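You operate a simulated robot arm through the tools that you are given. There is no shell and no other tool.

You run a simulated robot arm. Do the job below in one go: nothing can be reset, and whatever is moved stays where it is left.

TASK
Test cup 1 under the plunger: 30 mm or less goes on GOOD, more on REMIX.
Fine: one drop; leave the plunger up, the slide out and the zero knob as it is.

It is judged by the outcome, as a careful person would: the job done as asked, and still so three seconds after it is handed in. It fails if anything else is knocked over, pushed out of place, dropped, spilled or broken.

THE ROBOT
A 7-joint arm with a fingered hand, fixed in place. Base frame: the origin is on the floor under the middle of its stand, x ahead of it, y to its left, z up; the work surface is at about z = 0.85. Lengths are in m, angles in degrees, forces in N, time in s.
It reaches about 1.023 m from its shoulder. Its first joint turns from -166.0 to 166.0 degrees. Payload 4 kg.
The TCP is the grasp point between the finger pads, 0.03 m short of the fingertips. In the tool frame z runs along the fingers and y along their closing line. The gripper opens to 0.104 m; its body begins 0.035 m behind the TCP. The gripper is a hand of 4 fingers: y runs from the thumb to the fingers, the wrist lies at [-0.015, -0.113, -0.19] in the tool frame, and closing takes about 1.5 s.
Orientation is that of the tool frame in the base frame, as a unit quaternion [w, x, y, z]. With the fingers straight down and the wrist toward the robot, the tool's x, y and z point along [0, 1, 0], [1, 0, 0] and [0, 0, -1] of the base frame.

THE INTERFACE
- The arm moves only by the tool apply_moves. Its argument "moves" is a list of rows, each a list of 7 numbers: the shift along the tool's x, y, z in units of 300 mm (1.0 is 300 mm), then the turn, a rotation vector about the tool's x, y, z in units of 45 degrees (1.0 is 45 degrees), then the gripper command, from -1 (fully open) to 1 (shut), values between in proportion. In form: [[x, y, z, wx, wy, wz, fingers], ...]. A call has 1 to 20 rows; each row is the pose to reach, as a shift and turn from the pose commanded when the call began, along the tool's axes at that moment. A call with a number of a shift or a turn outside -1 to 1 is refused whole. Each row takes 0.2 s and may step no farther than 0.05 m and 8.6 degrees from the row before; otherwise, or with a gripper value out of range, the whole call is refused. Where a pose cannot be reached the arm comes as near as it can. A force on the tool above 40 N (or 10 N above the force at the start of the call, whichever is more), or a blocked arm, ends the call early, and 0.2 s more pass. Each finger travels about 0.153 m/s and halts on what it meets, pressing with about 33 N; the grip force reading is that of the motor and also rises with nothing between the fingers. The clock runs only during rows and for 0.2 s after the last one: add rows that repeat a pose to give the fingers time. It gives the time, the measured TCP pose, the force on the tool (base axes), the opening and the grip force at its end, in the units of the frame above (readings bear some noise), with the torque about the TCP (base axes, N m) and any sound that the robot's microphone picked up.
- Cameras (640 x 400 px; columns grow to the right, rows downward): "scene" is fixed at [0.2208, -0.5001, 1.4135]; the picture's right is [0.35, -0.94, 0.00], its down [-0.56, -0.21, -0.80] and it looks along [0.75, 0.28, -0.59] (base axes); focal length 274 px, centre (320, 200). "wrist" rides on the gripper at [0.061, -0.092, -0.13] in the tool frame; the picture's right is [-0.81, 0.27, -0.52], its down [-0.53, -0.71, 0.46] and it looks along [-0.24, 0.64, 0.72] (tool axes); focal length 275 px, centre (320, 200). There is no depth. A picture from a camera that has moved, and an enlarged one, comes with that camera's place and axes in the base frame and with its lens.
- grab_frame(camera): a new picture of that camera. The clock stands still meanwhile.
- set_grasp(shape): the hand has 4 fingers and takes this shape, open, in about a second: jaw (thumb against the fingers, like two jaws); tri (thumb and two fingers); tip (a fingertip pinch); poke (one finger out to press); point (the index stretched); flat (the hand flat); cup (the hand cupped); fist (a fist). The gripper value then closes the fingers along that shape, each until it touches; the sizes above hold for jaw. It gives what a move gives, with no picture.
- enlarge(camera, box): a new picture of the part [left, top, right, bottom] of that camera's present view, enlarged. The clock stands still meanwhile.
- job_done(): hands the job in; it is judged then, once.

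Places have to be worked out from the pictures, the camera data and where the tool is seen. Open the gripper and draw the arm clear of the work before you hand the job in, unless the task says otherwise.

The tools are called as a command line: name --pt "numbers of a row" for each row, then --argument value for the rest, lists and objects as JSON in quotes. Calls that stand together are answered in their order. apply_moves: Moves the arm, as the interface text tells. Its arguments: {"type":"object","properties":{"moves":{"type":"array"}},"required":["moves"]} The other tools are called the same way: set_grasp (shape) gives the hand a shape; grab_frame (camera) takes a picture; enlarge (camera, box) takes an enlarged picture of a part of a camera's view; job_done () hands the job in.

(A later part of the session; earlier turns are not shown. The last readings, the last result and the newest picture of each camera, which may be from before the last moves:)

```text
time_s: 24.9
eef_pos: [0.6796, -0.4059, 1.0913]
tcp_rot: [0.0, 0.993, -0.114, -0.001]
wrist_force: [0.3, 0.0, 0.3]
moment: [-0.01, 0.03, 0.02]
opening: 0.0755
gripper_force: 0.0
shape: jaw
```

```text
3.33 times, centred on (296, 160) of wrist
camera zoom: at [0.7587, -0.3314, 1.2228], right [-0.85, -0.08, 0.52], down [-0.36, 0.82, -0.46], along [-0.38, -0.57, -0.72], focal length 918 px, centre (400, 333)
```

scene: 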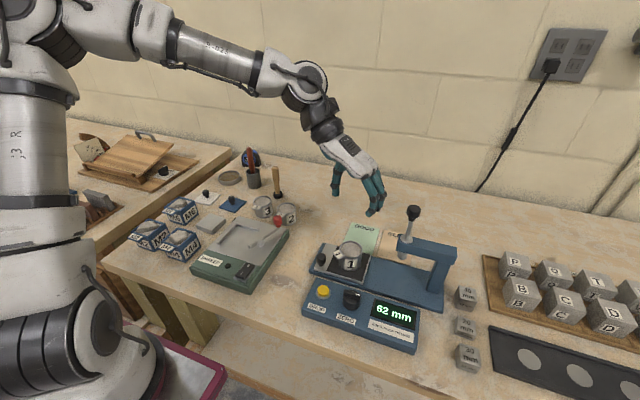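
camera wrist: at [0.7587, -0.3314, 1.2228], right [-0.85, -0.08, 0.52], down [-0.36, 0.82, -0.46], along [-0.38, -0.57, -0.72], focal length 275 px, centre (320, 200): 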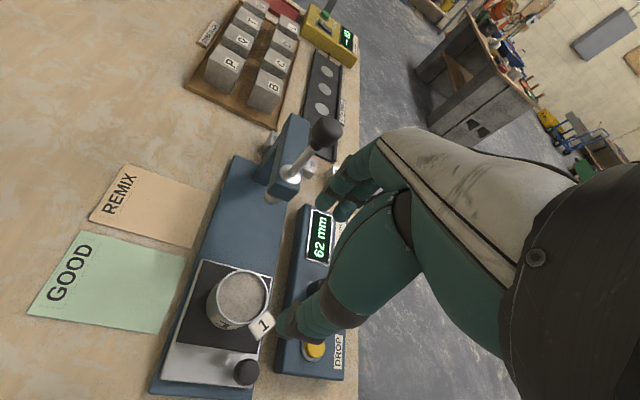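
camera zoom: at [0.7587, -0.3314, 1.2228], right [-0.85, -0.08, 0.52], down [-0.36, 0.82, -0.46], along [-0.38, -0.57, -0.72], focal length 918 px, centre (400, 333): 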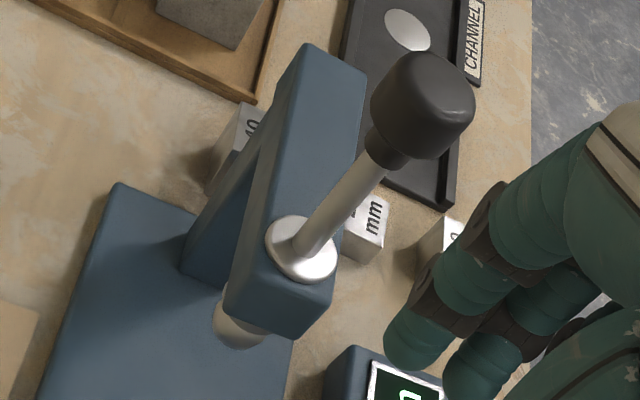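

Cup centre is (0.680, -0.408), knob ≈ (0.651, -0.3425) with its head at about z 0.898, and the tag corner is about 15 mm from the knob. I'll pinch the knob with thumb and index while the palm extends away from the bridge. That means turning the hand to about +40°, so I'll move to free space and turn there in stages.

apply_moves --pt "-0.043 -0.039 -0.022 0 0 -0.1667 -0.46" --pt "-0.087 -0.078 -0.044 0 0 -0.3333 -0.46" --pt "-0.13 -0.117 -0.067 0 0 -0.5 -0.46" --pt "-0.173 -0.156 -0.089 0 0 -0.6667 -0.46" --pt "-0.217 -0.195 -0.111 0 0 -0.8333 -0.46" --pt "-0.26 -0.234 -0.133 0 0 -1.0 -0.46"

apply_moves --pt "0 0 0 0 0 -0.1667 -0.46" --pt "0 0 0 0 0 -0.3333 -0.46" --pt "0 0 0 0 0 -0.5 -0.46" --pt "0 0 0 0 0 -0.6667 -0.46" --pt "0 0 0 0 0 -0.8333 -0.46" --pt "0 0 0 0 0 -1.0 -0.46"

apply_moves --pt "0 0 0 0 0 -0.1667 -0.46" --pt "0 0 0 0 0 -0.3333 -0.46" --pt "0 0 0 0 0 -0.5 -0.46" --pt "0 0 0 0 0 -0.6667 -0.46" --pt "0 0 0 0 0 -0.8333 -0.46" --pt "0 0 0 0 0 -1.0 -0.46"

set_grasp --shape "tip"

grab_frame --camera "wrist"

grab_frame --camera "scene"

```text
time_s: 26.3
eef_pos: [0.618, -0.3205, 1.1305]
tcp_rot: [0.0, 0.961, 0.276, -0.001]
wrist_force: [0.0, 0.4, 0.1]
moment: [0.01, 0.02, -0.05]
opening: 0.0756
gripper_force: 0.0
shape: jaw
```

```text
time_s: 27.7
eef_pos: [0.6201, -0.3202, 1.1294]
tcp_rot: [0.0, 0.782, 0.623, 0.0]
wrist_force: [0.4, 0.5, 0.1]
moment: [0.01, -0.01, -0.03]
opening: 0.0757
gripper_force: 0.1
shape: jaw
```

```text
time_s: 29.1
eef_pos: [0.6187, -0.3194, 1.131]
tcp_rot: [0.0, 0.484, 0.875, 0.0]
wrist_force: [0.1, -0.3, -0.4]
moment: [-0.02, -0.01, 0.01]
opening: 0.0754
gripper_force: 0.1
shape: jaw
```

```text
time_s: 30.0
eef_pos: [0.6196, -0.3202, 1.13]
tcp_rot: [0.0, 0.485, 0.874, 0.0]
wrist_force: [1.1, 0.2, 0.4]
moment: [0.01, -0.01, -0.02]
opening: 0.1042
gripper_force: 0.0
shape: tip
```

```text
taken
camera wrist: at [0.508, -0.3184, 1.2616], right [0.66, -0.54, 0.52], down [-0.32, -0.83, -0.46], along [0.68, 0.13, -0.72], focal length 275 px, centre (320, 200)
```

wrist: 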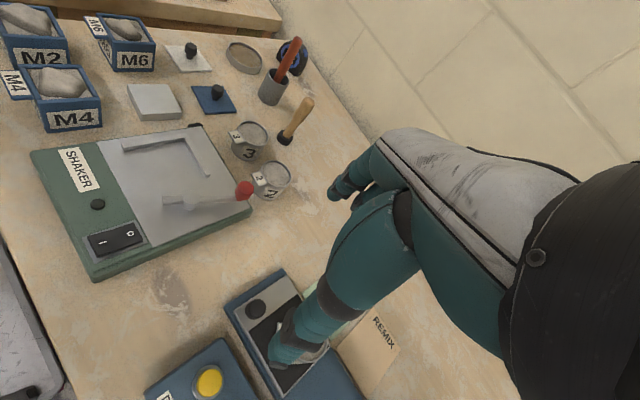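

```text
taken
```

scene: 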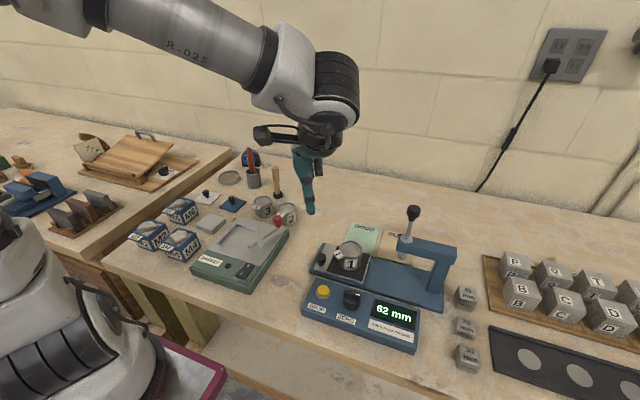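

The hand is at about +32° in free space in the tip shape. I'll close the pinch in the air to see exactly where thumb and index meet relative to the TCP.

apply_moves --pt "0 0 0 0 0 0 -0.2" --pt "0 0 0 0 0 0 0.2" --pt "0 0 0 0 0 0 0.5" --pt "0 0 0 0 0 0 0.5" --pt "0 0 0 0 0 0 0.5"

enlarge --camera "wrist" --box '[230, 140, 430, 380]'

enlarge --camera "scene" --box '[250, 110, 410, 230]'

```text
time_s: 31.2
eef_pos: [0.6185, -0.32, 1.13]
tcp_rot: [0.0, 0.484, 0.875, 0.0]
wrist_force: [0.3, 0.2, 0.4]
moment: [0.0, 0.02, -0.01]
opening: 0.0265
gripper_force: 0.1
shape: tip
```

```text
1.67 times, centred on (330, 260) of wrist
camera zoom: at [0.508, -0.3184, 1.2617], right [0.66, -0.54, 0.52], down [-0.32, -0.83, -0.46], along [0.68, 0.13, -0.72], focal length 459 px, centre (303, 100)
```

zoom: 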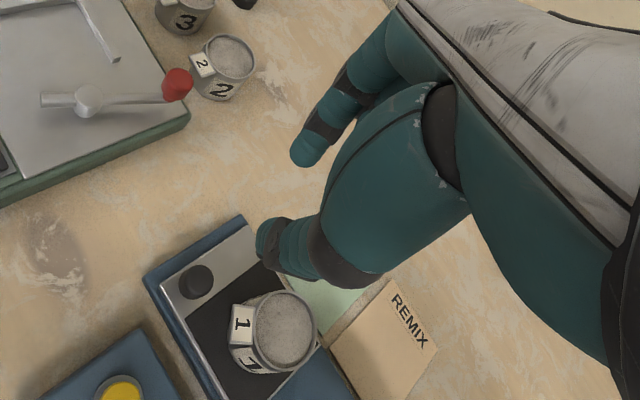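

```text
3.33 times, centred on (330, 170) of scene
camera zoom: at [0.2208, -0.5001, 1.4135], right [0.35, -0.94, 0.0], down [-0.56, -0.21, -0.8], along [0.75, 0.28, -0.59], focal length 912 px, centre (287, 300)
```

zoom: 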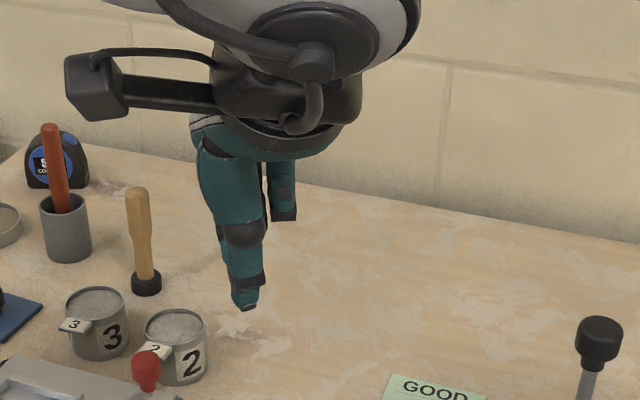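

The pinch centre lies on the tool axis about 25 mm below the TCP, so I can aim the TCP straight at the knob axis. I'll open to about 60 mm, turn 10° more, and hover over the knob at z = 1.0.

apply_moves --pt "-0.024 0.01 0.087 0 0 -0.044 -0.154" --pt "-0.048 0.021 0.173 0 0 -0.089 -0.154" --pt "-0.073 0.031 0.26 0 0 -0.133 -0.154" --pt "-0.097 0.042 0.347 0 0 -0.178 -0.154" --pt "-0.121 0.0523 0.433 0 0 -0.222 -0.154" --pt "-0.121 0.0523 0.433 0 0 -0.222 -0.154"

grab_frame --camera "wrist"

enlarge --camera "scene" --box '[270, 170, 430, 290]'

```text
time_s: 32.6
eef_pos: [0.6516, -0.3428, 0.9993]
tcp_rot: [-0.001, 0.407, 0.914, 0.0]
wrist_force: [0.5, 0.3, -0.2]
moment: [-0.01, 0.0, -0.01]
opening: 0.0594
gripper_force: 0.0
shape: tip
```

```text
taken
camera wrist: at [0.541, -0.3591, 1.131], right [0.75, -0.42, 0.52], down [-0.17, -0.87, -0.46], along [0.64, 0.25, -0.72], focal length 275 px, centre (320, 200)
```

wrist: 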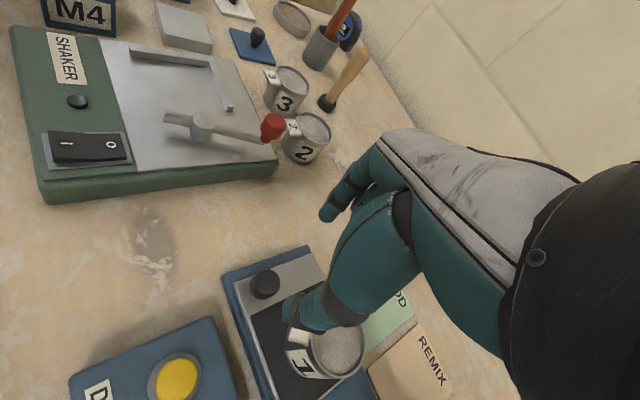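

```text
3.33 times, centred on (350, 230) of scene
camera zoom: at [0.2208, -0.5001, 1.4135], right [0.35, -0.94, 0.0], down [-0.56, -0.21, -0.8], along [0.75, 0.28, -0.59], focal length 912 px, centre (220, 100)
```

zoom: 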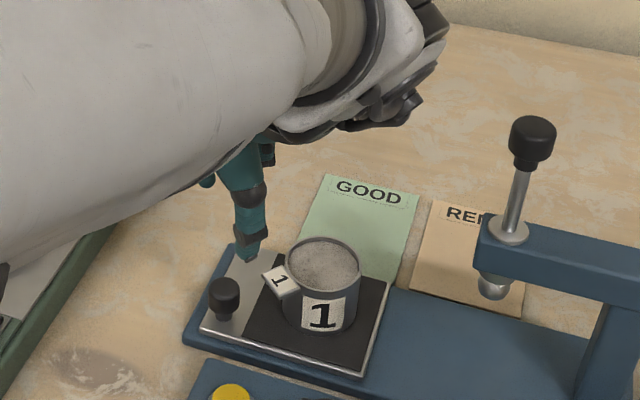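

The hand is above the knob, but the forearm now passes in front of the camera. I'll check the full scene view for forearm clearance before going lower.

grab_frame --camera "scene"

enlarge --camera "wrist" --box '[200, 220, 400, 400]'

```text
taken
```

scene: 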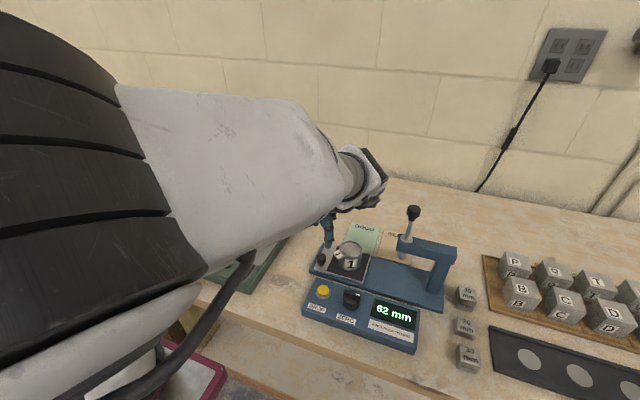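

```text
2.22 times, centred on (300, 310) of wrist
camera zoom: at [0.541, -0.3591, 1.131], right [0.75, -0.42, 0.52], down [-0.17, -0.87, -0.46], along [0.64, 0.25, -0.72], focal length 612 px, centre (364, -44)
```

zoom: 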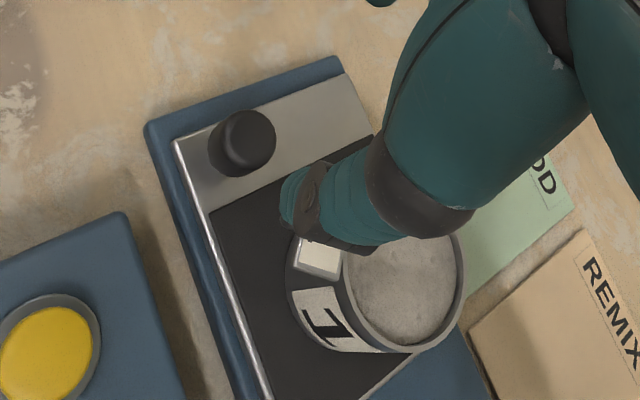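

The forearm comes down from a high elbow and clears the console and table. The knob reads (0.650, -0.343) from here too, so I'll descend around it to TCP z ≈ 0.915.

apply_moves --pt "0.0033 -0.0037 0.07 0 0 0 -0.154" --pt "0.0033 -0.0037 0.14 0 0 0 -0.154" --pt "0.0033 -0.0037 0.2 0 0 0 -0.154" --pt "0.0033 -0.0037 0.25 0 0 0 -0.154" --pt "0.0033 -0.0037 0.281 0 0 0 -0.154" --pt "0.0033 -0.0037 0.281 0 0 0 -0.154"

grab_frame --camera "wrist"

enlarge --camera "scene" --box '[290, 200, 418, 290]'

grab_frame --camera "scene"

```text
time_s: 34.0
eef_pos: [0.6507, -0.3428, 0.9153]
tcp_rot: [-0.001, 0.406, 0.914, 0.001]
wrist_force: [-0.3, 0.0, 0.0]
moment: [0.01, -0.03, 0.02]
opening: 0.0595
gripper_force: 0.1
shape: tip
```

```text
taken
camera wrist: at [0.5405, -0.3601, 1.0473], right [0.75, -0.42, 0.52], down [-0.17, -0.87, -0.46], along [0.64, 0.25, -0.72], focal length 275 px, centre (320, 200)
```

wrist: 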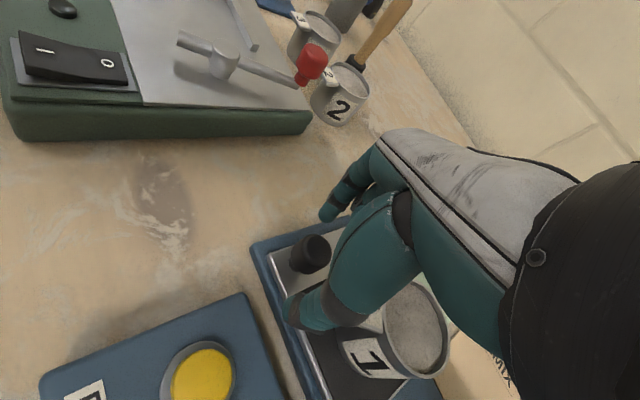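

```text
4.44 times, centred on (354, 245) of scene
camera zoom: at [0.2208, -0.5001, 1.4135], right [0.35, -0.94, 0.0], down [-0.56, -0.21, -0.8], along [0.75, 0.28, -0.59], focal length 1216 px, centre (169, 0)
```

zoom: 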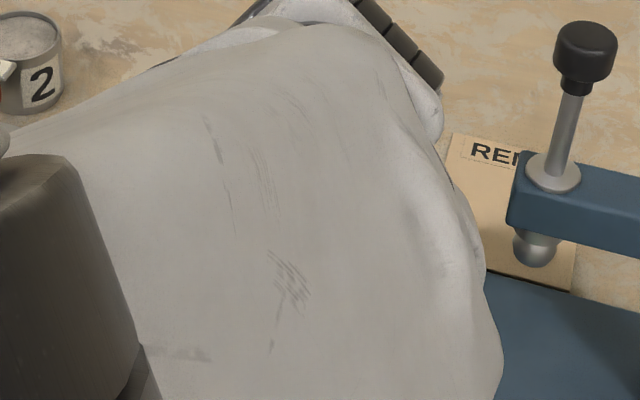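

```text
taken
```

scene: 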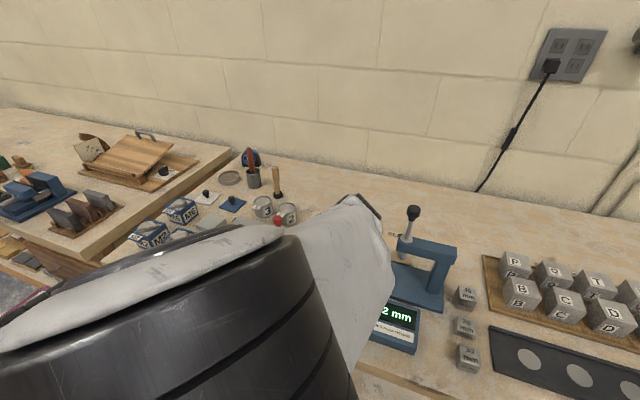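

The knob sits exactly between thumb and index in the wrist view. I'll close the pinch on it.

apply_moves --pt "0 0 0 0 0 0 0.1" --pt "0 0 0 0 0 0 0.3" --pt "0 0 0 0 0 0 0.5" --pt "0 0 0 0 0 0 0.7" --pt "0 0 0 0 0 0 0.8" --pt "0 0 0 0 0 0 0.8" --pt "0 0 0 0 0 0 0.8"

grab_frame --camera "wrist"

```text
time_s: 35.6
eef_pos: [0.6508, -0.3421, 0.9155]
tcp_rot: [0.0, 0.407, 0.914, 0.0]
wrist_force: [-1.0, -0.8, -1.8]
moment: [0.0, -0.03, -0.01]
opening: 0.0163
gripper_force: 32.5
shape: tip
```

```text
taken
camera wrist: at [0.5405, -0.3602, 1.0474], right [0.75, -0.42, 0.52], down [-0.17, -0.87, -0.46], along [0.64, 0.25, -0.72], focal length 275 px, centre (320, 200)
```

wrist: 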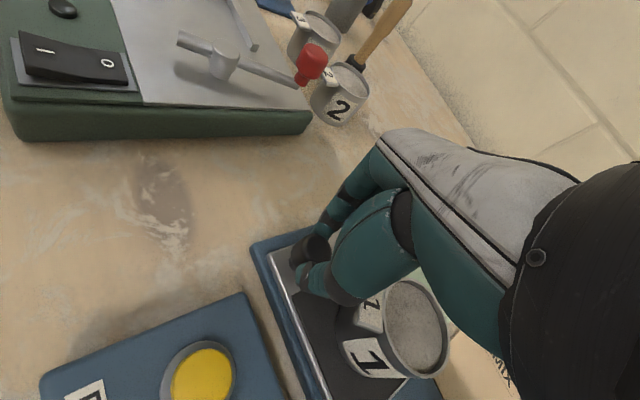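

The knob is gripped at 32.5 N. I'll push the slide the first 2 cm toward the plunger gently and check the resistance.

apply_moves --pt "-0.01 -0.009 0 0 0 0 0.8" --pt "-0.025 -0.0225 0 0 0 0 0.8" --pt "-0.04 -0.036 0 0 0 0 0.8" --pt "-0.05 -0.045 0 0 0 0 0.8"

grab_frame --camera "wrist"

```text
time_s: 36.6
eef_pos: [0.6499, -0.3631, 0.9152]
tcp_rot: [0.0, 0.407, 0.914, 0.0]
wrist_force: [-3.0, 0.3, 5.1]
moment: [0.06, 0.03, 0.01]
opening: 0.0171
gripper_force: 32.9
shape: tip
```

```text
taken
camera wrist: at [0.5402, -0.3803, 1.0469], right [0.75, -0.42, 0.52], down [-0.17, -0.87, -0.46], along [0.64, 0.25, -0.72], focal length 275 px, centre (320, 200)
```

wrist: 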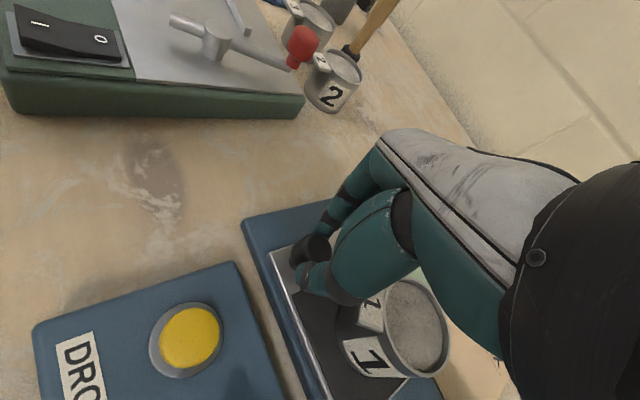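

The slide moves smoothly with the hand and the cup rides along. I'll continue another 9 cm at the same gentle pace.

apply_moves --pt "-0.02 -0.018 0 0 0 0 0.8" --pt "-0.05 -0.045 0 0 0 0 0.8" --pt "-0.08 -0.072 0 0 0 0 0.8" --pt "-0.11 -0.099 0 0 0 0 0.8" --pt "-0.14 -0.126 0 0 0 0 0.8" --pt "-0.17 -0.153 0 0 0 0 0.8" --pt "-0.2 -0.18 0 0 0 0 0.8" --pt "-0.223 -0.2007 0 0 0 0 0.8" --pt "-0.223 -0.2007 0 0 0 0 0.8"

grab_frame --camera "wrist"

grab_frame --camera "scene"

```text
time_s: 38.6
eef_pos: [0.6495, -0.4534, 0.9164]
tcp_rot: [0.0, 0.407, 0.914, 0.0]
wrist_force: [0.9, 0.5, 3.1]
moment: [0.04, -0.06, -0.03]
opening: 0.0175
gripper_force: 32.9
shape: tip
```

```text
taken
camera wrist: at [0.5405, -0.4703, 1.0469], right [0.75, -0.42, 0.52], down [-0.17, -0.87, -0.46], along [0.64, 0.25, -0.72], focal length 275 px, centre (320, 200)
```

wrist: 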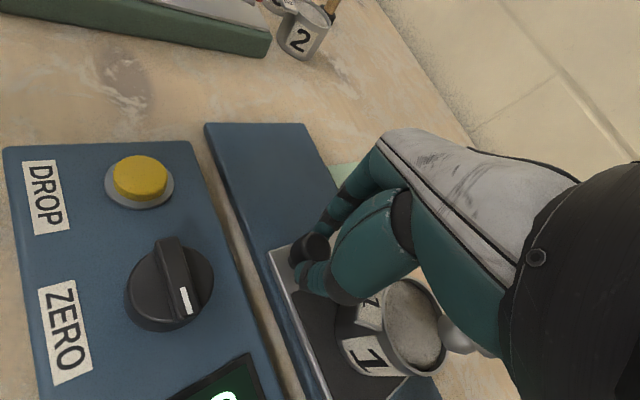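

```text
taken
```

scene: 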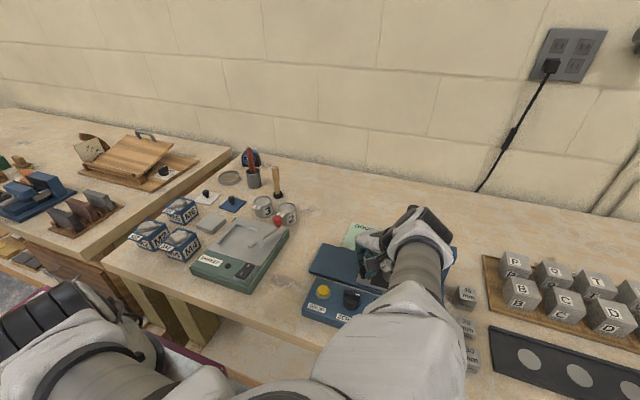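

The cup is nearly under the plunger ball. I'll push on slowly in 2–3 mm steps to feel for the end stop.

apply_moves --pt "-0.007 -0.0065 0 0 0 0 0.8" --pt "-0.0145 -0.013 0 0 0 0 0.8" --pt "-0.0145 -0.013 0 0 0 0 0.8"

enlarge --camera "wrist" --box '[250, 200, 510, 400]'

```text
time_s: 39.4
eef_pos: [0.6506, -0.459, 0.9171]
tcp_rot: [0.0, 0.408, 0.913, 0.0]
wrist_force: [-0.7, -0.8, -1.5]
moment: [-0.01, -0.04, -0.04]
opening: 0.0172
gripper_force: 32.9
shape: tip
```

```text
2.00 times, centred on (380, 300) of wrist
camera zoom: at [0.5407, -0.4762, 1.0472], right [0.75, -0.42, 0.52], down [-0.17, -0.87, -0.46], along [0.64, 0.25, -0.72], focal length 551 px, centre (200, 0)
```

zoom: 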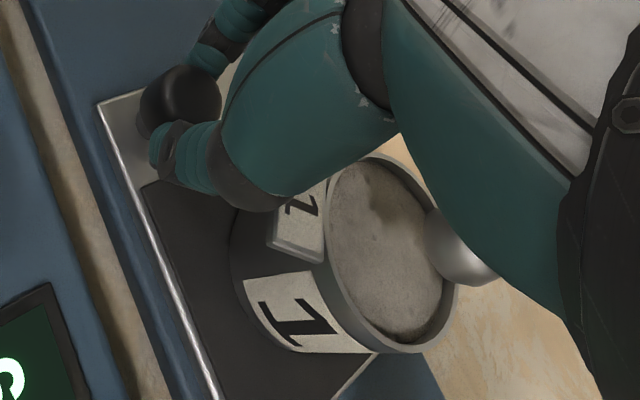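

From this view the cup centre is at y ≈ -0.526 and the plunger at -0.527, so it's nearly aligned. I'll nudge a couple more millimetres to find the stop.

apply_moves --pt "-0.005 -0.0045 0 0 0 0 0.8" --pt "-0.0075 -0.0067 0 0 0 0 0.8" --pt "-0.0075 -0.0067 0 0 0 0 0.8"

```text
time_s: 40.2
eef_pos: [0.6498, -0.4621, 0.9156]
tcp_rot: [0.0, 0.407, 0.913, 0.0]
wrist_force: [-0.2, -0.5, 4.9]
moment: [0.0, -0.01, -0.01]
opening: 0.0175
gripper_force: 32.8
shape: tip
```

No stop felt yet at about 120 mm of travel. I'll go two more millimetres carefully.

apply_moves --pt "-0.005 -0.0045 0 0 0 0 0.8" --pt "-0.0075 -0.0067 0 0 0 0 0.8" --pt "-0.0075 -0.0067 0 0 0 0 0.8"

enlarge --camera "wrist" --box '[250, 200, 510, 400]'

```text
time_s: 41.0
eef_pos: [0.6489, -0.4652, 0.9156]
tcp_rot: [0.0, 0.406, 0.914, 0.0]
wrist_force: [0.6, 1.6, 3.6]
moment: [0.08, -0.01, 0.01]
opening: 0.0174
gripper_force: 32.3
shape: tip
```

```text
2.00 times, centred on (380, 300) of wrist
camera zoom: at [0.5405, -0.4814, 1.0469], right [0.75, -0.42, 0.52], down [-0.17, -0.87, -0.46], along [0.64, 0.25, -0.72], focal length 551 px, centre (200, 0)
```

zoom: 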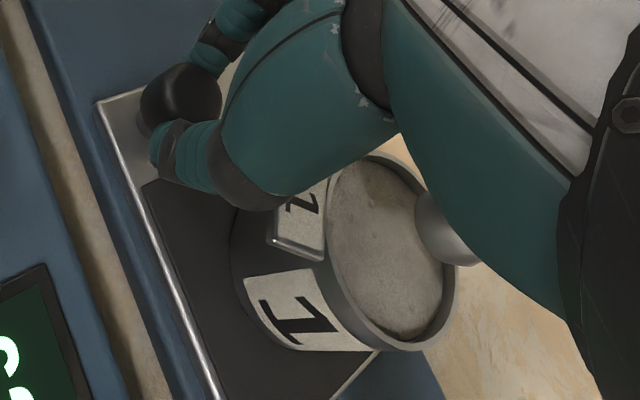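

The slide is still following, with the sideways force starting to rise slightly. One more small step to see whether the stop is reached.

apply_moves --pt "-0.004 -0.0036 0 0 0 0 0.8" --pt "-0.006 -0.0054 0 0 0 0 0.8" --pt "-0.006 -0.0054 0 0 0 0 0.8"

```text
time_s: 41.8
eef_pos: [0.649, -0.4663, 0.9154]
tcp_rot: [0.0, 0.407, 0.914, 0.0]
wrist_force: [-3.7, 11.3, 3.1]
moment: [0.32, 0.01, 0.12]
opening: 0.0182
gripper_force: 33.0
shape: tip
```

The stop is felt: +11 N with no further travel, so the slide is fully in with the cup under the plunger. I'll open the pinch, lift clear of the knob, then back away from the bridge.

apply_moves --pt "0.003 0.003 0 0 0 0 0.7" --pt "0.003 0.003 0 0 0 0 0.5" --pt "0.003 0.003 0 0 0 0 0.3" --pt "0.003 0.003 0 0 0 0 0.1" --pt "0.003 0.003 0 0 0 0 -0.1" --pt "0.003 0.003 0 0 0 0 -0.154" --pt "0.003 0.003 0 0 0 0 -0.154" --pt "0.003 0.003 -0.03 0 0 0 -0.154" --pt "0.003 0.003 -0.08 0 0 0 -0.154" --pt "0.003 0.003 -0.13 0 0 0 -0.154" --pt "0.003 0.003 -0.15 0 0 0 -0.154"

grab_frame --camera "wrist"

grab_frame --camera "scene"

```text
time_s: 44.2
eef_pos: [0.6507, -0.4652, 0.9613]
tcp_rot: [-0.001, 0.407, 0.913, 0.0]
wrist_force: [0.2, 0.4, -0.1]
moment: [-0.03, 0.0, -0.01]
opening: 0.0593
gripper_force: 0.0
shape: tip
```

```text
taken
camera wrist: at [0.5405, -0.4825, 1.0923], right [0.75, -0.42, 0.52], down [-0.17, -0.87, -0.46], along [0.64, 0.25, -0.72], focal length 275 px, centre (320, 200)
```

wrist: 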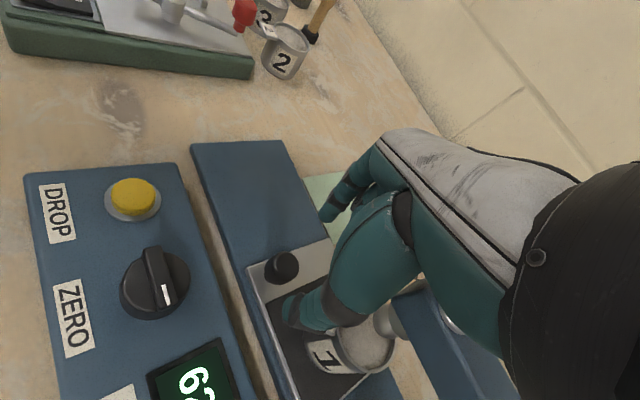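

```text
taken
```

scene: 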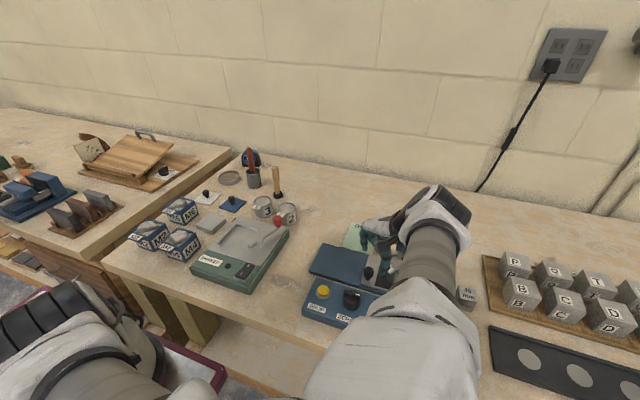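

The slide stays in, with the cup beneath the plunger. Next I'll retreat sideways and up to above the DROP button at about (0.565, -0.377), then switch to the poke shape.

apply_moves --pt "0.05 0 -0.03 0 0 0 -0.154" --pt "0.13 0 -0.07 0 0 0 -0.154" --pt "0.22 -0.005 -0.12 0 0 0 -0.154" --pt "0.32 -0.01 -0.17 0 0 0 -0.154" --pt "0.41 -0.016 -0.2 0 0 0 -0.154" --pt "0.41 -0.016 -0.2 0 0 0 -0.154"

set_grasp --shape "poke"

grab_frame --camera "wrist"

grab_frame --camera "scene"

```text
time_s: 45.6
eef_pos: [0.5637, -0.377, 1.0203]
tcp_rot: [-0.001, 0.407, 0.914, 0.0]
wrist_force: [0.5, 0.5, -0.3]
moment: [0.01, 0.0, 0.03]
opening: 0.0597
gripper_force: 0.0
shape: tip
```

```text
time_s: 46.5
eef_pos: [0.5632, -0.3772, 1.0208]
tcp_rot: [0.0, 0.406, 0.914, 0.001]
wrist_force: [0.2, -0.1, -0.1]
moment: [0.02, 0.01, 0.05]
opening: 0.0
gripper_force: 0.1
shape: poke
```

```text
taken
camera wrist: at [0.4542, -0.3948, 1.1519], right [0.75, -0.42, 0.52], down [-0.17, -0.87, -0.46], along [0.64, 0.25, -0.72], focal length 275 px, centre (320, 200)
```

wrist: 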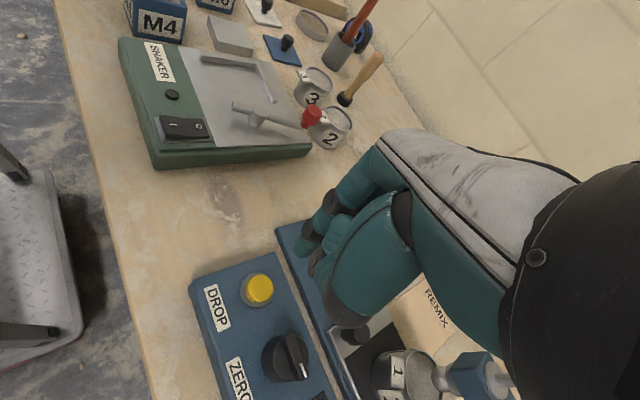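

```text
taken
```

scene: 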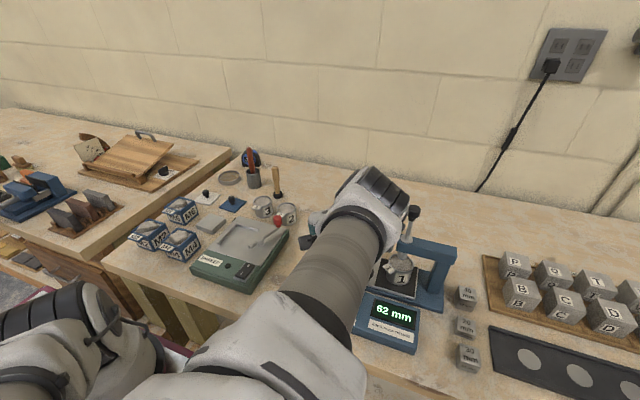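

The slide is in, the cup is under the plunger, and the display still shows 62 mm. I'll zoom in on the poke finger and the button to align them.

enlarge --camera "wrist" --box '[190, 170, 410, 390]'

enlarge --camera "scene" --box '[340, 190, 480, 350]'

```text
1.82 times, centred on (300, 280) of wrist
camera zoom: at [0.4542, -0.3948, 1.1519], right [0.75, -0.42, 0.52], down [-0.17, -0.87, -0.46], along [0.64, 0.25, -0.72], focal length 500 px, centre (356, 54)
```

zoom: 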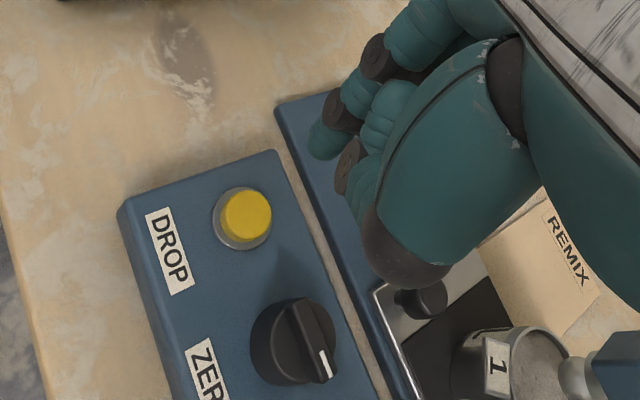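

```text
2.50 times, centred on (410, 270) of scene
camera zoom: at [0.2208, -0.5001, 1.4135], right [0.35, -0.94, 0.0], down [-0.56, -0.21, -0.8], along [0.75, 0.28, -0.59], focal length 684 px, centre (95, 25)
```

zoom: 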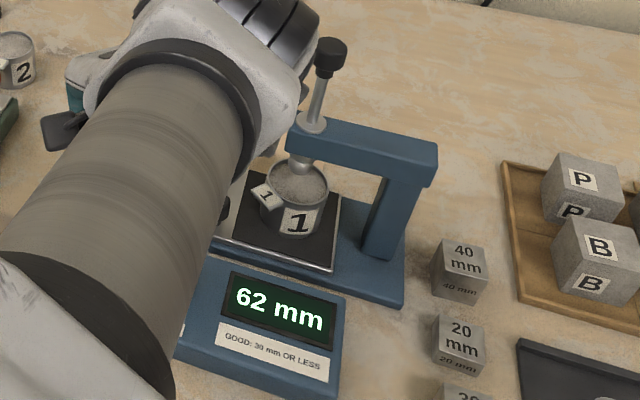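

The index tip sits close to the TCP axis and the button centre is at about (0.563, -0.378), z ≈ 0.90. I'll lower until the fingertip is just above the button.

apply_moves --pt "-0.003 -0.002 0.07 0 0 0 1" --pt "-0.006 -0.004 0.14 0 0 0 1" --pt "-0.0105 -0.007 0.21 0 0 0 1" --pt "-0.0105 -0.007 0.26 0 0 0 1" --pt "-0.0105 -0.007 0.26 0 0 0 1"

enlarge --camera "wrist" --box '[190, 170, 410, 390]'

```text
time_s: 47.7
eef_pos: [0.5646, -0.3808, 0.9425]
tcp_rot: [0.0, 0.407, 0.914, 0.0]
wrist_force: [0.0, -0.1, 1.1]
moment: [-0.01, 0.0, 0.0]
opening: 0.0001
gripper_force: 33.1
shape: jaw
```

```text
1.82 times, centred on (300, 280) of wrist
camera zoom: at [0.4558, -0.3981, 1.0737], right [0.75, -0.42, 0.52], down [-0.17, -0.87, -0.46], along [0.64, 0.25, -0.72], focal length 500 px, centre (356, 54)
```

zoom: 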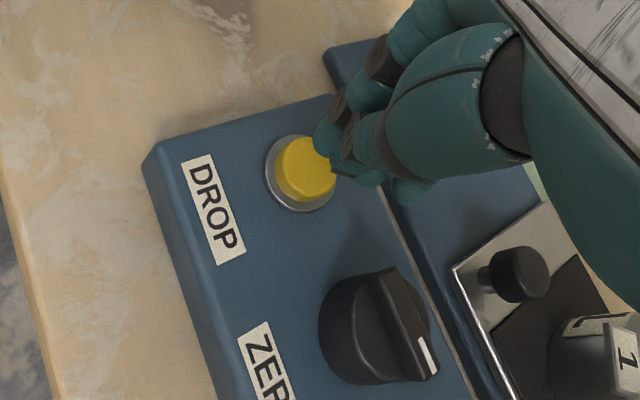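

The gripper value of 1 turned the poke into a closed jaw, so I'd rather not press with this. I'll raise the hand, set poke again, and find a gripper value that keeps it.

apply_moves --pt "0 0 -0.1 0 0 0 1" --pt "0 0 -0.25 0 0 0 1" --pt "0 0 -0.25 0 0 0 1"

set_grasp --shape "poke"

apply_moves --pt "0 0 0 0 0 0 -1" --pt "0 0 0 0 0 0 -1"

enlarge --camera "wrist" --box '[190, 170, 410, 390]'

```text
time_s: 48.5
eef_pos: [0.5653, -0.3819, 1.0165]
tcp_rot: [0.0, 0.406, 0.914, 0.0]
wrist_force: [0.3, 0.1, 0.7]
moment: [-0.01, 0.01, 0.02]
opening: 0.0
gripper_force: 32.8
shape: jaw
```

```text
time_s: 49.4
eef_pos: [0.5639, -0.3822, 1.0173]
tcp_rot: [0.001, 0.406, 0.914, -0.001]
wrist_force: [-0.6, -0.1, 0.4]
moment: [0.02, -0.02, -0.01]
opening: 0.0
gripper_force: 0.0
shape: poke
```

```text
time_s: 50.0
eef_pos: [0.5651, -0.383, 1.0162]
tcp_rot: [0.0, 0.406, 0.914, -0.001]
wrist_force: [-1.0, -0.8, -0.2]
moment: [-0.02, -0.03, 0.0]
opening: 0.0
gripper_force: 0.0
shape: poke
```

```text
1.82 times, centred on (300, 280) of wrist
camera zoom: at [0.4552, -0.3988, 1.1482], right [0.75, -0.42, 0.52], down [-0.17, -0.87, -0.46], along [0.64, 0.25, -0.72], focal length 500 px, centre (356, 54)
```

zoom: 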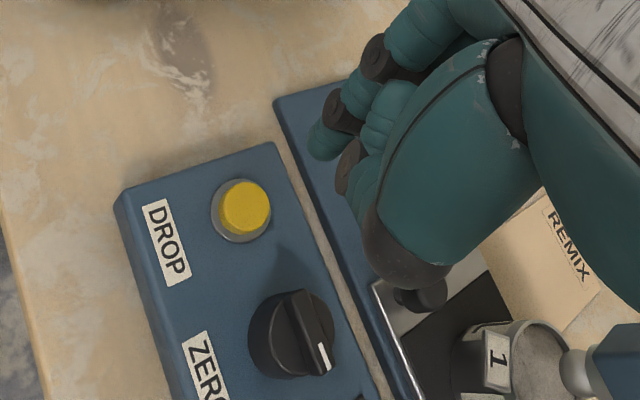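

Poke is kept with gripper value -1. I'll descend again to just above the button.

apply_moves --pt "0 0 0.08 0 0 0 -1" --pt "0 0 0.16 0 0 0 -1" --pt "0 0 0.22 0 0 0 -1" --pt "0 0 0.245 0 0 0 -1" --pt "0 0 0.245 0 0 0 -1"

enlarge --camera "wrist" --box '[190, 170, 410, 390]'

```text
time_s: 51.2
eef_pos: [0.5644, -0.3812, 0.9429]
tcp_rot: [0.0, 0.407, 0.913, -0.001]
wrist_force: [-0.7, -0.1, -0.7]
moment: [0.03, 0.0, 0.0]
opening: 0.0
gripper_force: 0.1
shape: poke
```

```text
1.82 times, centred on (300, 280) of wrist
camera zoom: at [0.455, -0.3989, 1.0747], right [0.75, -0.42, 0.52], down [-0.17, -0.87, -0.46], along [0.64, 0.25, -0.72], focal length 500 px, centre (356, 54)
```

zoom: 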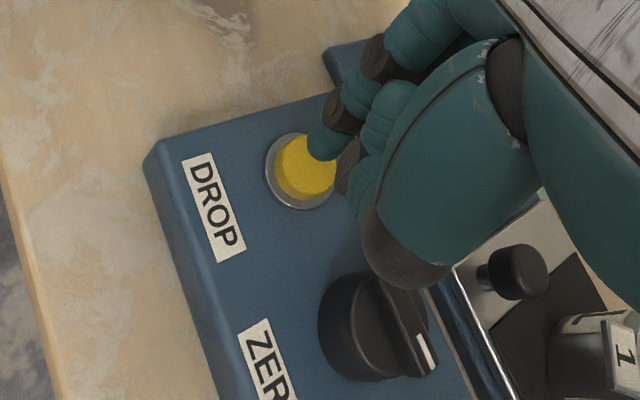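

The tip is within about 3 mm of the button centre, still above it. I'll step down slowly and watch for force and sound.

apply_moves --pt "-0.005 -0.0045 0.01 0 0 0 -1" --pt "-0.005 -0.0045 0.02 0 0 0 -1" --pt "-0.005 -0.0045 0.03 0 0 0 -1" --pt "-0.005 -0.0045 0.03 0 0 0 -1"

enlarge --camera "wrist" --box '[230, 190, 370, 330]'

```text
time_s: 52.2
eef_pos: [0.565, -0.3826, 0.9349]
tcp_rot: [0.0, 0.407, 0.913, 0.0]
wrist_force: [0.2, 0.1, 0.5]
moment: [-0.02, 0.02, 0.03]
opening: 0.0
gripper_force: 0.1
shape: poke
```

```text
2.86 times, centred on (300, 260) of wrist
camera zoom: at [0.4554, -0.4004, 1.0665], right [0.75, -0.42, 0.52], down [-0.17, -0.87, -0.46], along [0.64, 0.25, -0.72], focal length 786 px, centre (377, 29)
```

zoom: 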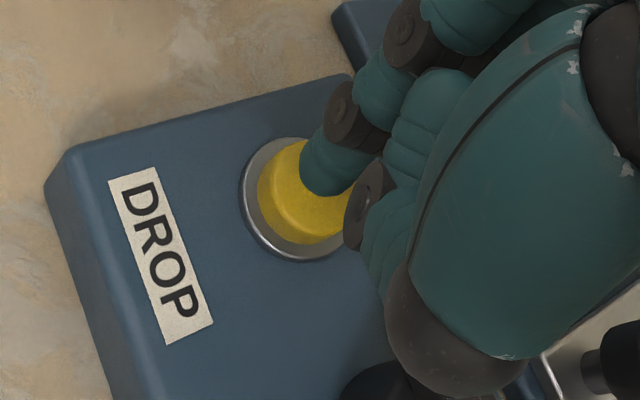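

The fingertip is directly over the button, still with no contact. I'll keep stepping down.

apply_moves --pt "0.002 0.002 0.01 0 0 0 -1" --pt "0.002 0.002 0.02 0 0 0 -1" --pt "0.002 0.002 0.02 0 0 0 -1"

enlarge --camera "wrist" --box '[230, 190, 370, 330]'

```text
time_s: 53.0
eef_pos: [0.5653, -0.3827, 0.9298]
tcp_rot: [0.0, 0.407, 0.913, 0.0]
wrist_force: [-0.1, 0.0, -0.1]
moment: [-0.01, 0.02, 0.02]
opening: 0.0
gripper_force: 0.1
shape: poke
```

```text
2.86 times, centred on (300, 260) of wrist
camera zoom: at [0.4556, -0.3996, 1.0607], right [0.75, -0.42, 0.52], down [-0.17, -0.87, -0.46], along [0.64, 0.25, -0.72], focal length 786 px, centre (377, 29)
```

zoom: 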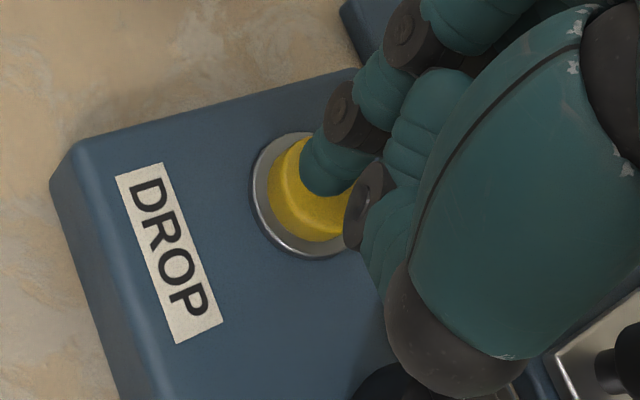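

Still no contact and the alignment is good. Continuing down a few millimetres.

apply_moves --pt "0 0 0.007 0 0 0 -1" --pt "0 0 0.014 0 0 0 -1" --pt "0 0 0.014 0 0 0 -1"

```text
time_s: 53.8
eef_pos: [0.5654, -0.3823, 0.9245]
tcp_rot: [0.0, 0.407, 0.914, 0.0]
wrist_force: [0.3, 0.1, 0.1]
moment: [0.0, 0.0, 0.01]
opening: 0.0002
gripper_force: 0.1
shape: poke
```

No contact at TCP z 0.9245. Another small step.

apply_moves --pt "0 0 0.007 0 0 0 -1" --pt "0 0 0.013 0 0 0 -1" --pt "0 0 0.013 0 0 0 -1"

enlarge --camera "wrist" --box '[230, 190, 370, 330]'

```text
time_s: 54.6
eef_pos: [0.5649, -0.3817, 0.9199]
tcp_rot: [0.0, 0.407, 0.913, 0.0]
wrist_force: [0.3, -0.4, 1.4]
moment: [-0.01, -0.02, 0.02]
opening: 0.0
gripper_force: 0.0
shape: poke
```

```text
2.86 times, centred on (300, 260) of wrist
camera zoom: at [0.4548, -0.3991, 1.0521], right [0.75, -0.42, 0.52], down [-0.17, -0.87, -0.46], along [0.64, 0.25, -0.72], focal length 786 px, centre (377, 29)
```

zoom: 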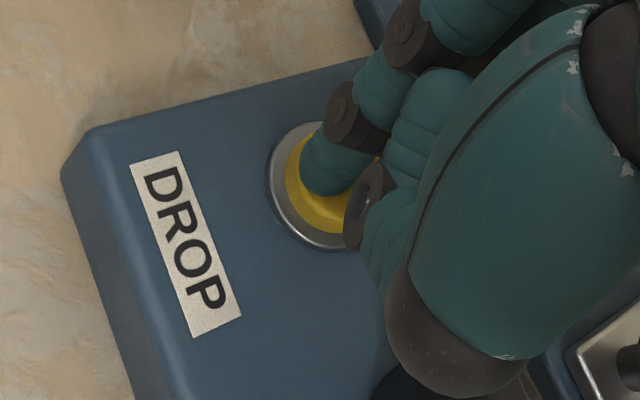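

There's a slight force and the button looks partly pressed. I'll check the display and plunger before pressing further.

enlarge --camera "scene" --box '[340, 190, 480, 350]'

```text
2.50 times, centred on (410, 270) of scene
camera zoom: at [0.2208, -0.5001, 1.4135], right [0.35, -0.94, 0.0], down [-0.56, -0.21, -0.8], along [0.75, 0.28, -0.59], focal length 684 px, centre (95, 25)
```

zoom: 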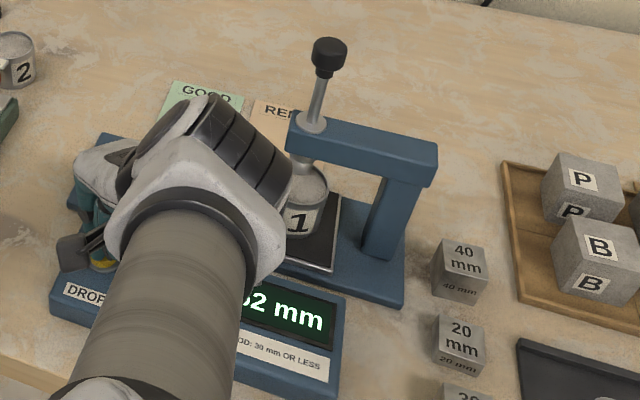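

The plunger is still up at 62 mm, so the drop hasn't triggered. I'll press further in small steps, without lifting off.

apply_moves --pt "0 0 0.006 0 0 0 -1" --pt "0 0 0.01 0 0 0 -1" --pt "0 0 0.01 0 0 0 -1"

enlarge --camera "scene" --box '[340, 190, 480, 350]'

```text
time_s: 55.4
eef_pos: [0.5646, -0.3833, 0.9175]
tcp_rot: [0.0, 0.407, 0.913, 0.0]
wrist_force: [-0.5, 1.1, 1.1]
moment: [0.01, 0.07, 0.04]
opening: 0.0
gripper_force: 0.0
shape: poke
heard: click
```

```text
2.50 times, centred on (410, 270) of scene
camera zoom: at [0.2208, -0.5001, 1.4135], right [0.35, -0.94, 0.0], down [-0.56, -0.21, -0.8], along [0.75, 0.28, -0.59], focal length 684 px, centre (95, 25)
```

zoom: 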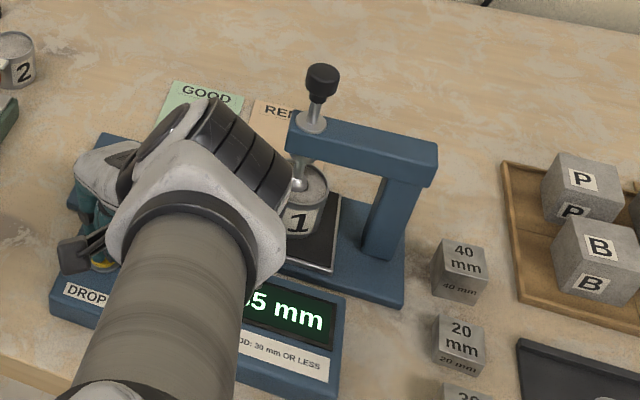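

Click heard, and the plunger has dropped; the display ends in "5 mm" but is partly hidden. I'll lift straight off the button and move away to read it.

apply_moves --pt "0 0 -0.03 0 0 0 -1" --pt "0 0 -0.1 0 0 0 -1" --pt "0 0 -0.2 0 0 0 -1" --pt "0 0 -0.32 0 0 0 -1" --pt "0.08 -0.05 -0.44 0 0 0 -1" --pt "0.18 -0.12 -0.56 0 0 0 -1" --pt "0.3 -0.2 -0.65 0 0 0 -1"

grab_frame --camera "scene"

enlarge --camera "scene" --box '[340, 190, 480, 350]'

grab_frame --camera "wrist"

```text
refused: row 6 steps farther than a row can; nothing moved
```

```text
taken
```

scene: 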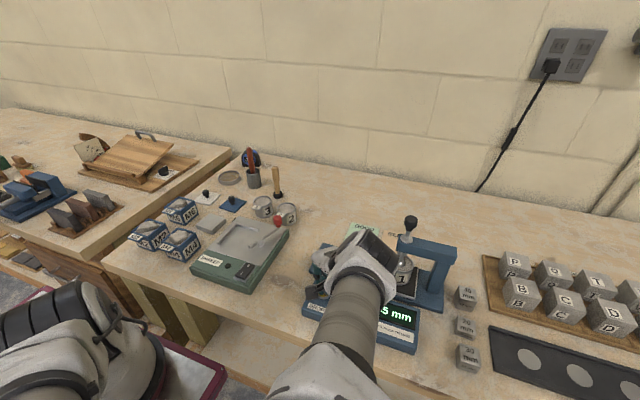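

```text
2.50 times, centred on (410, 270) of scene
camera zoom: at [0.2208, -0.5001, 1.4135], right [0.35, -0.94, 0.0], down [-0.56, -0.21, -0.8], along [0.75, 0.28, -0.59], focal length 684 px, centre (95, 25)
```

zoom: 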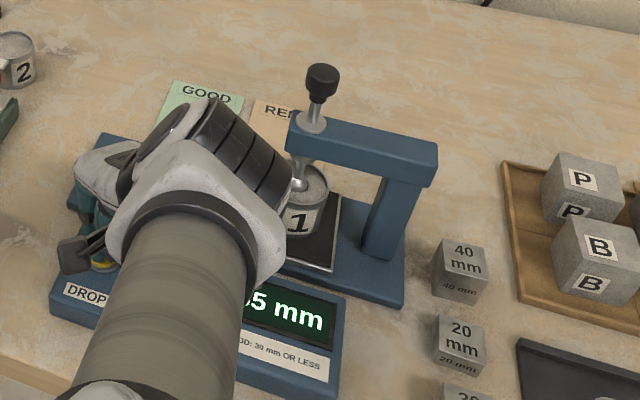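

```text
taken
camera wrist: at [0.4552, -0.3994, 1.0491], right [0.75, -0.42, 0.52], down [-0.17, -0.87, -0.46], along [0.64, 0.25, -0.72], focal length 275 px, centre (320, 200)
```

wrist: 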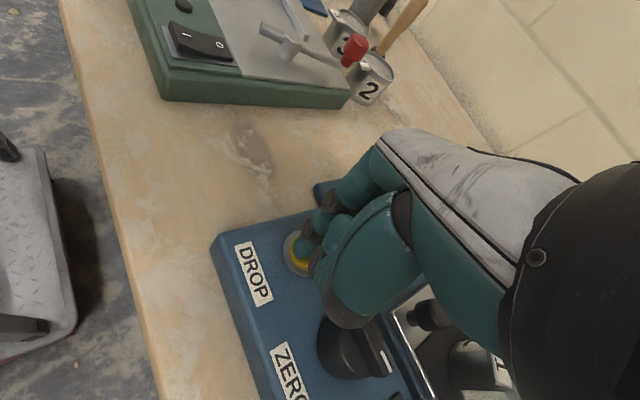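

The retreat was refused because one step was too big, so nothing moved. I'll repeat it with smaller steps: straight up off the button, then to the left.

apply_moves --pt "0 0 -0.03 0 0 0 -1" --pt "0 0 -0.1 0 0 0 -1" --pt "0 0 -0.2 0 0 0 -1" --pt "0 0 -0.32 0 0 0 -1" --pt "0.05 0 -0.44 0 0 0 -1" --pt "0.13 0 -0.54 0 0 0 -1" --pt "0.23 0 -0.62 0 0 0 -1" --pt "0.33 0 -0.66 0 0 0 -1"

grab_frame --camera "scene"

enlarge --camera "scene" --box '[340, 190, 480, 350]'

```text
time_s: 57.2
eef_pos: [0.4982, -0.3093, 1.116]
tcp_rot: [0.0, 0.407, 0.913, 0.0]
wrist_force: [-0.6, -0.4, 0.7]
moment: [-0.02, -0.02, 0.04]
opening: 0.0
gripper_force: 0.0
shape: poke
```

```text
taken
```

scene: 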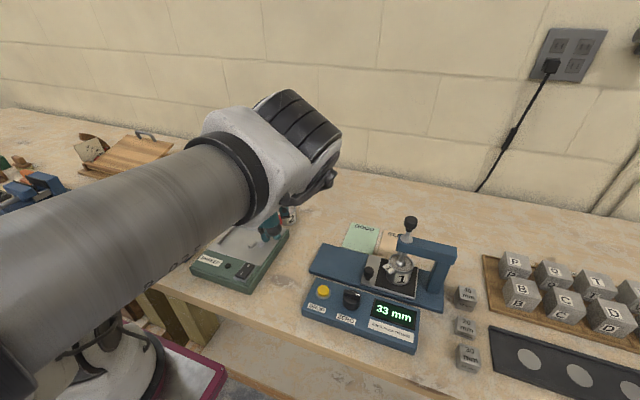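

```text
2.50 times, centred on (410, 270) of scene
camera zoom: at [0.2208, -0.5001, 1.4135], right [0.35, -0.94, 0.0], down [-0.56, -0.21, -0.8], along [0.75, 0.28, -0.59], focal length 684 px, centre (95, 25)
```

zoom: 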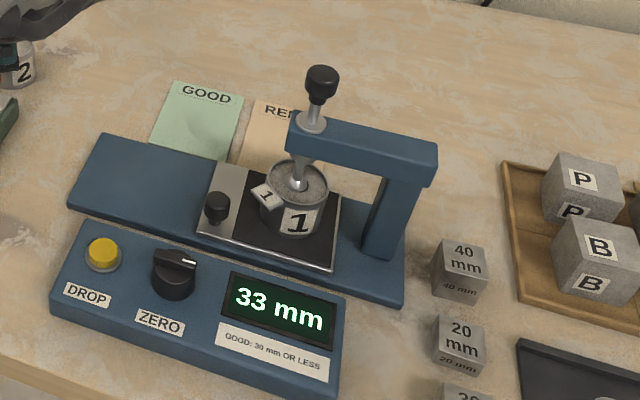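

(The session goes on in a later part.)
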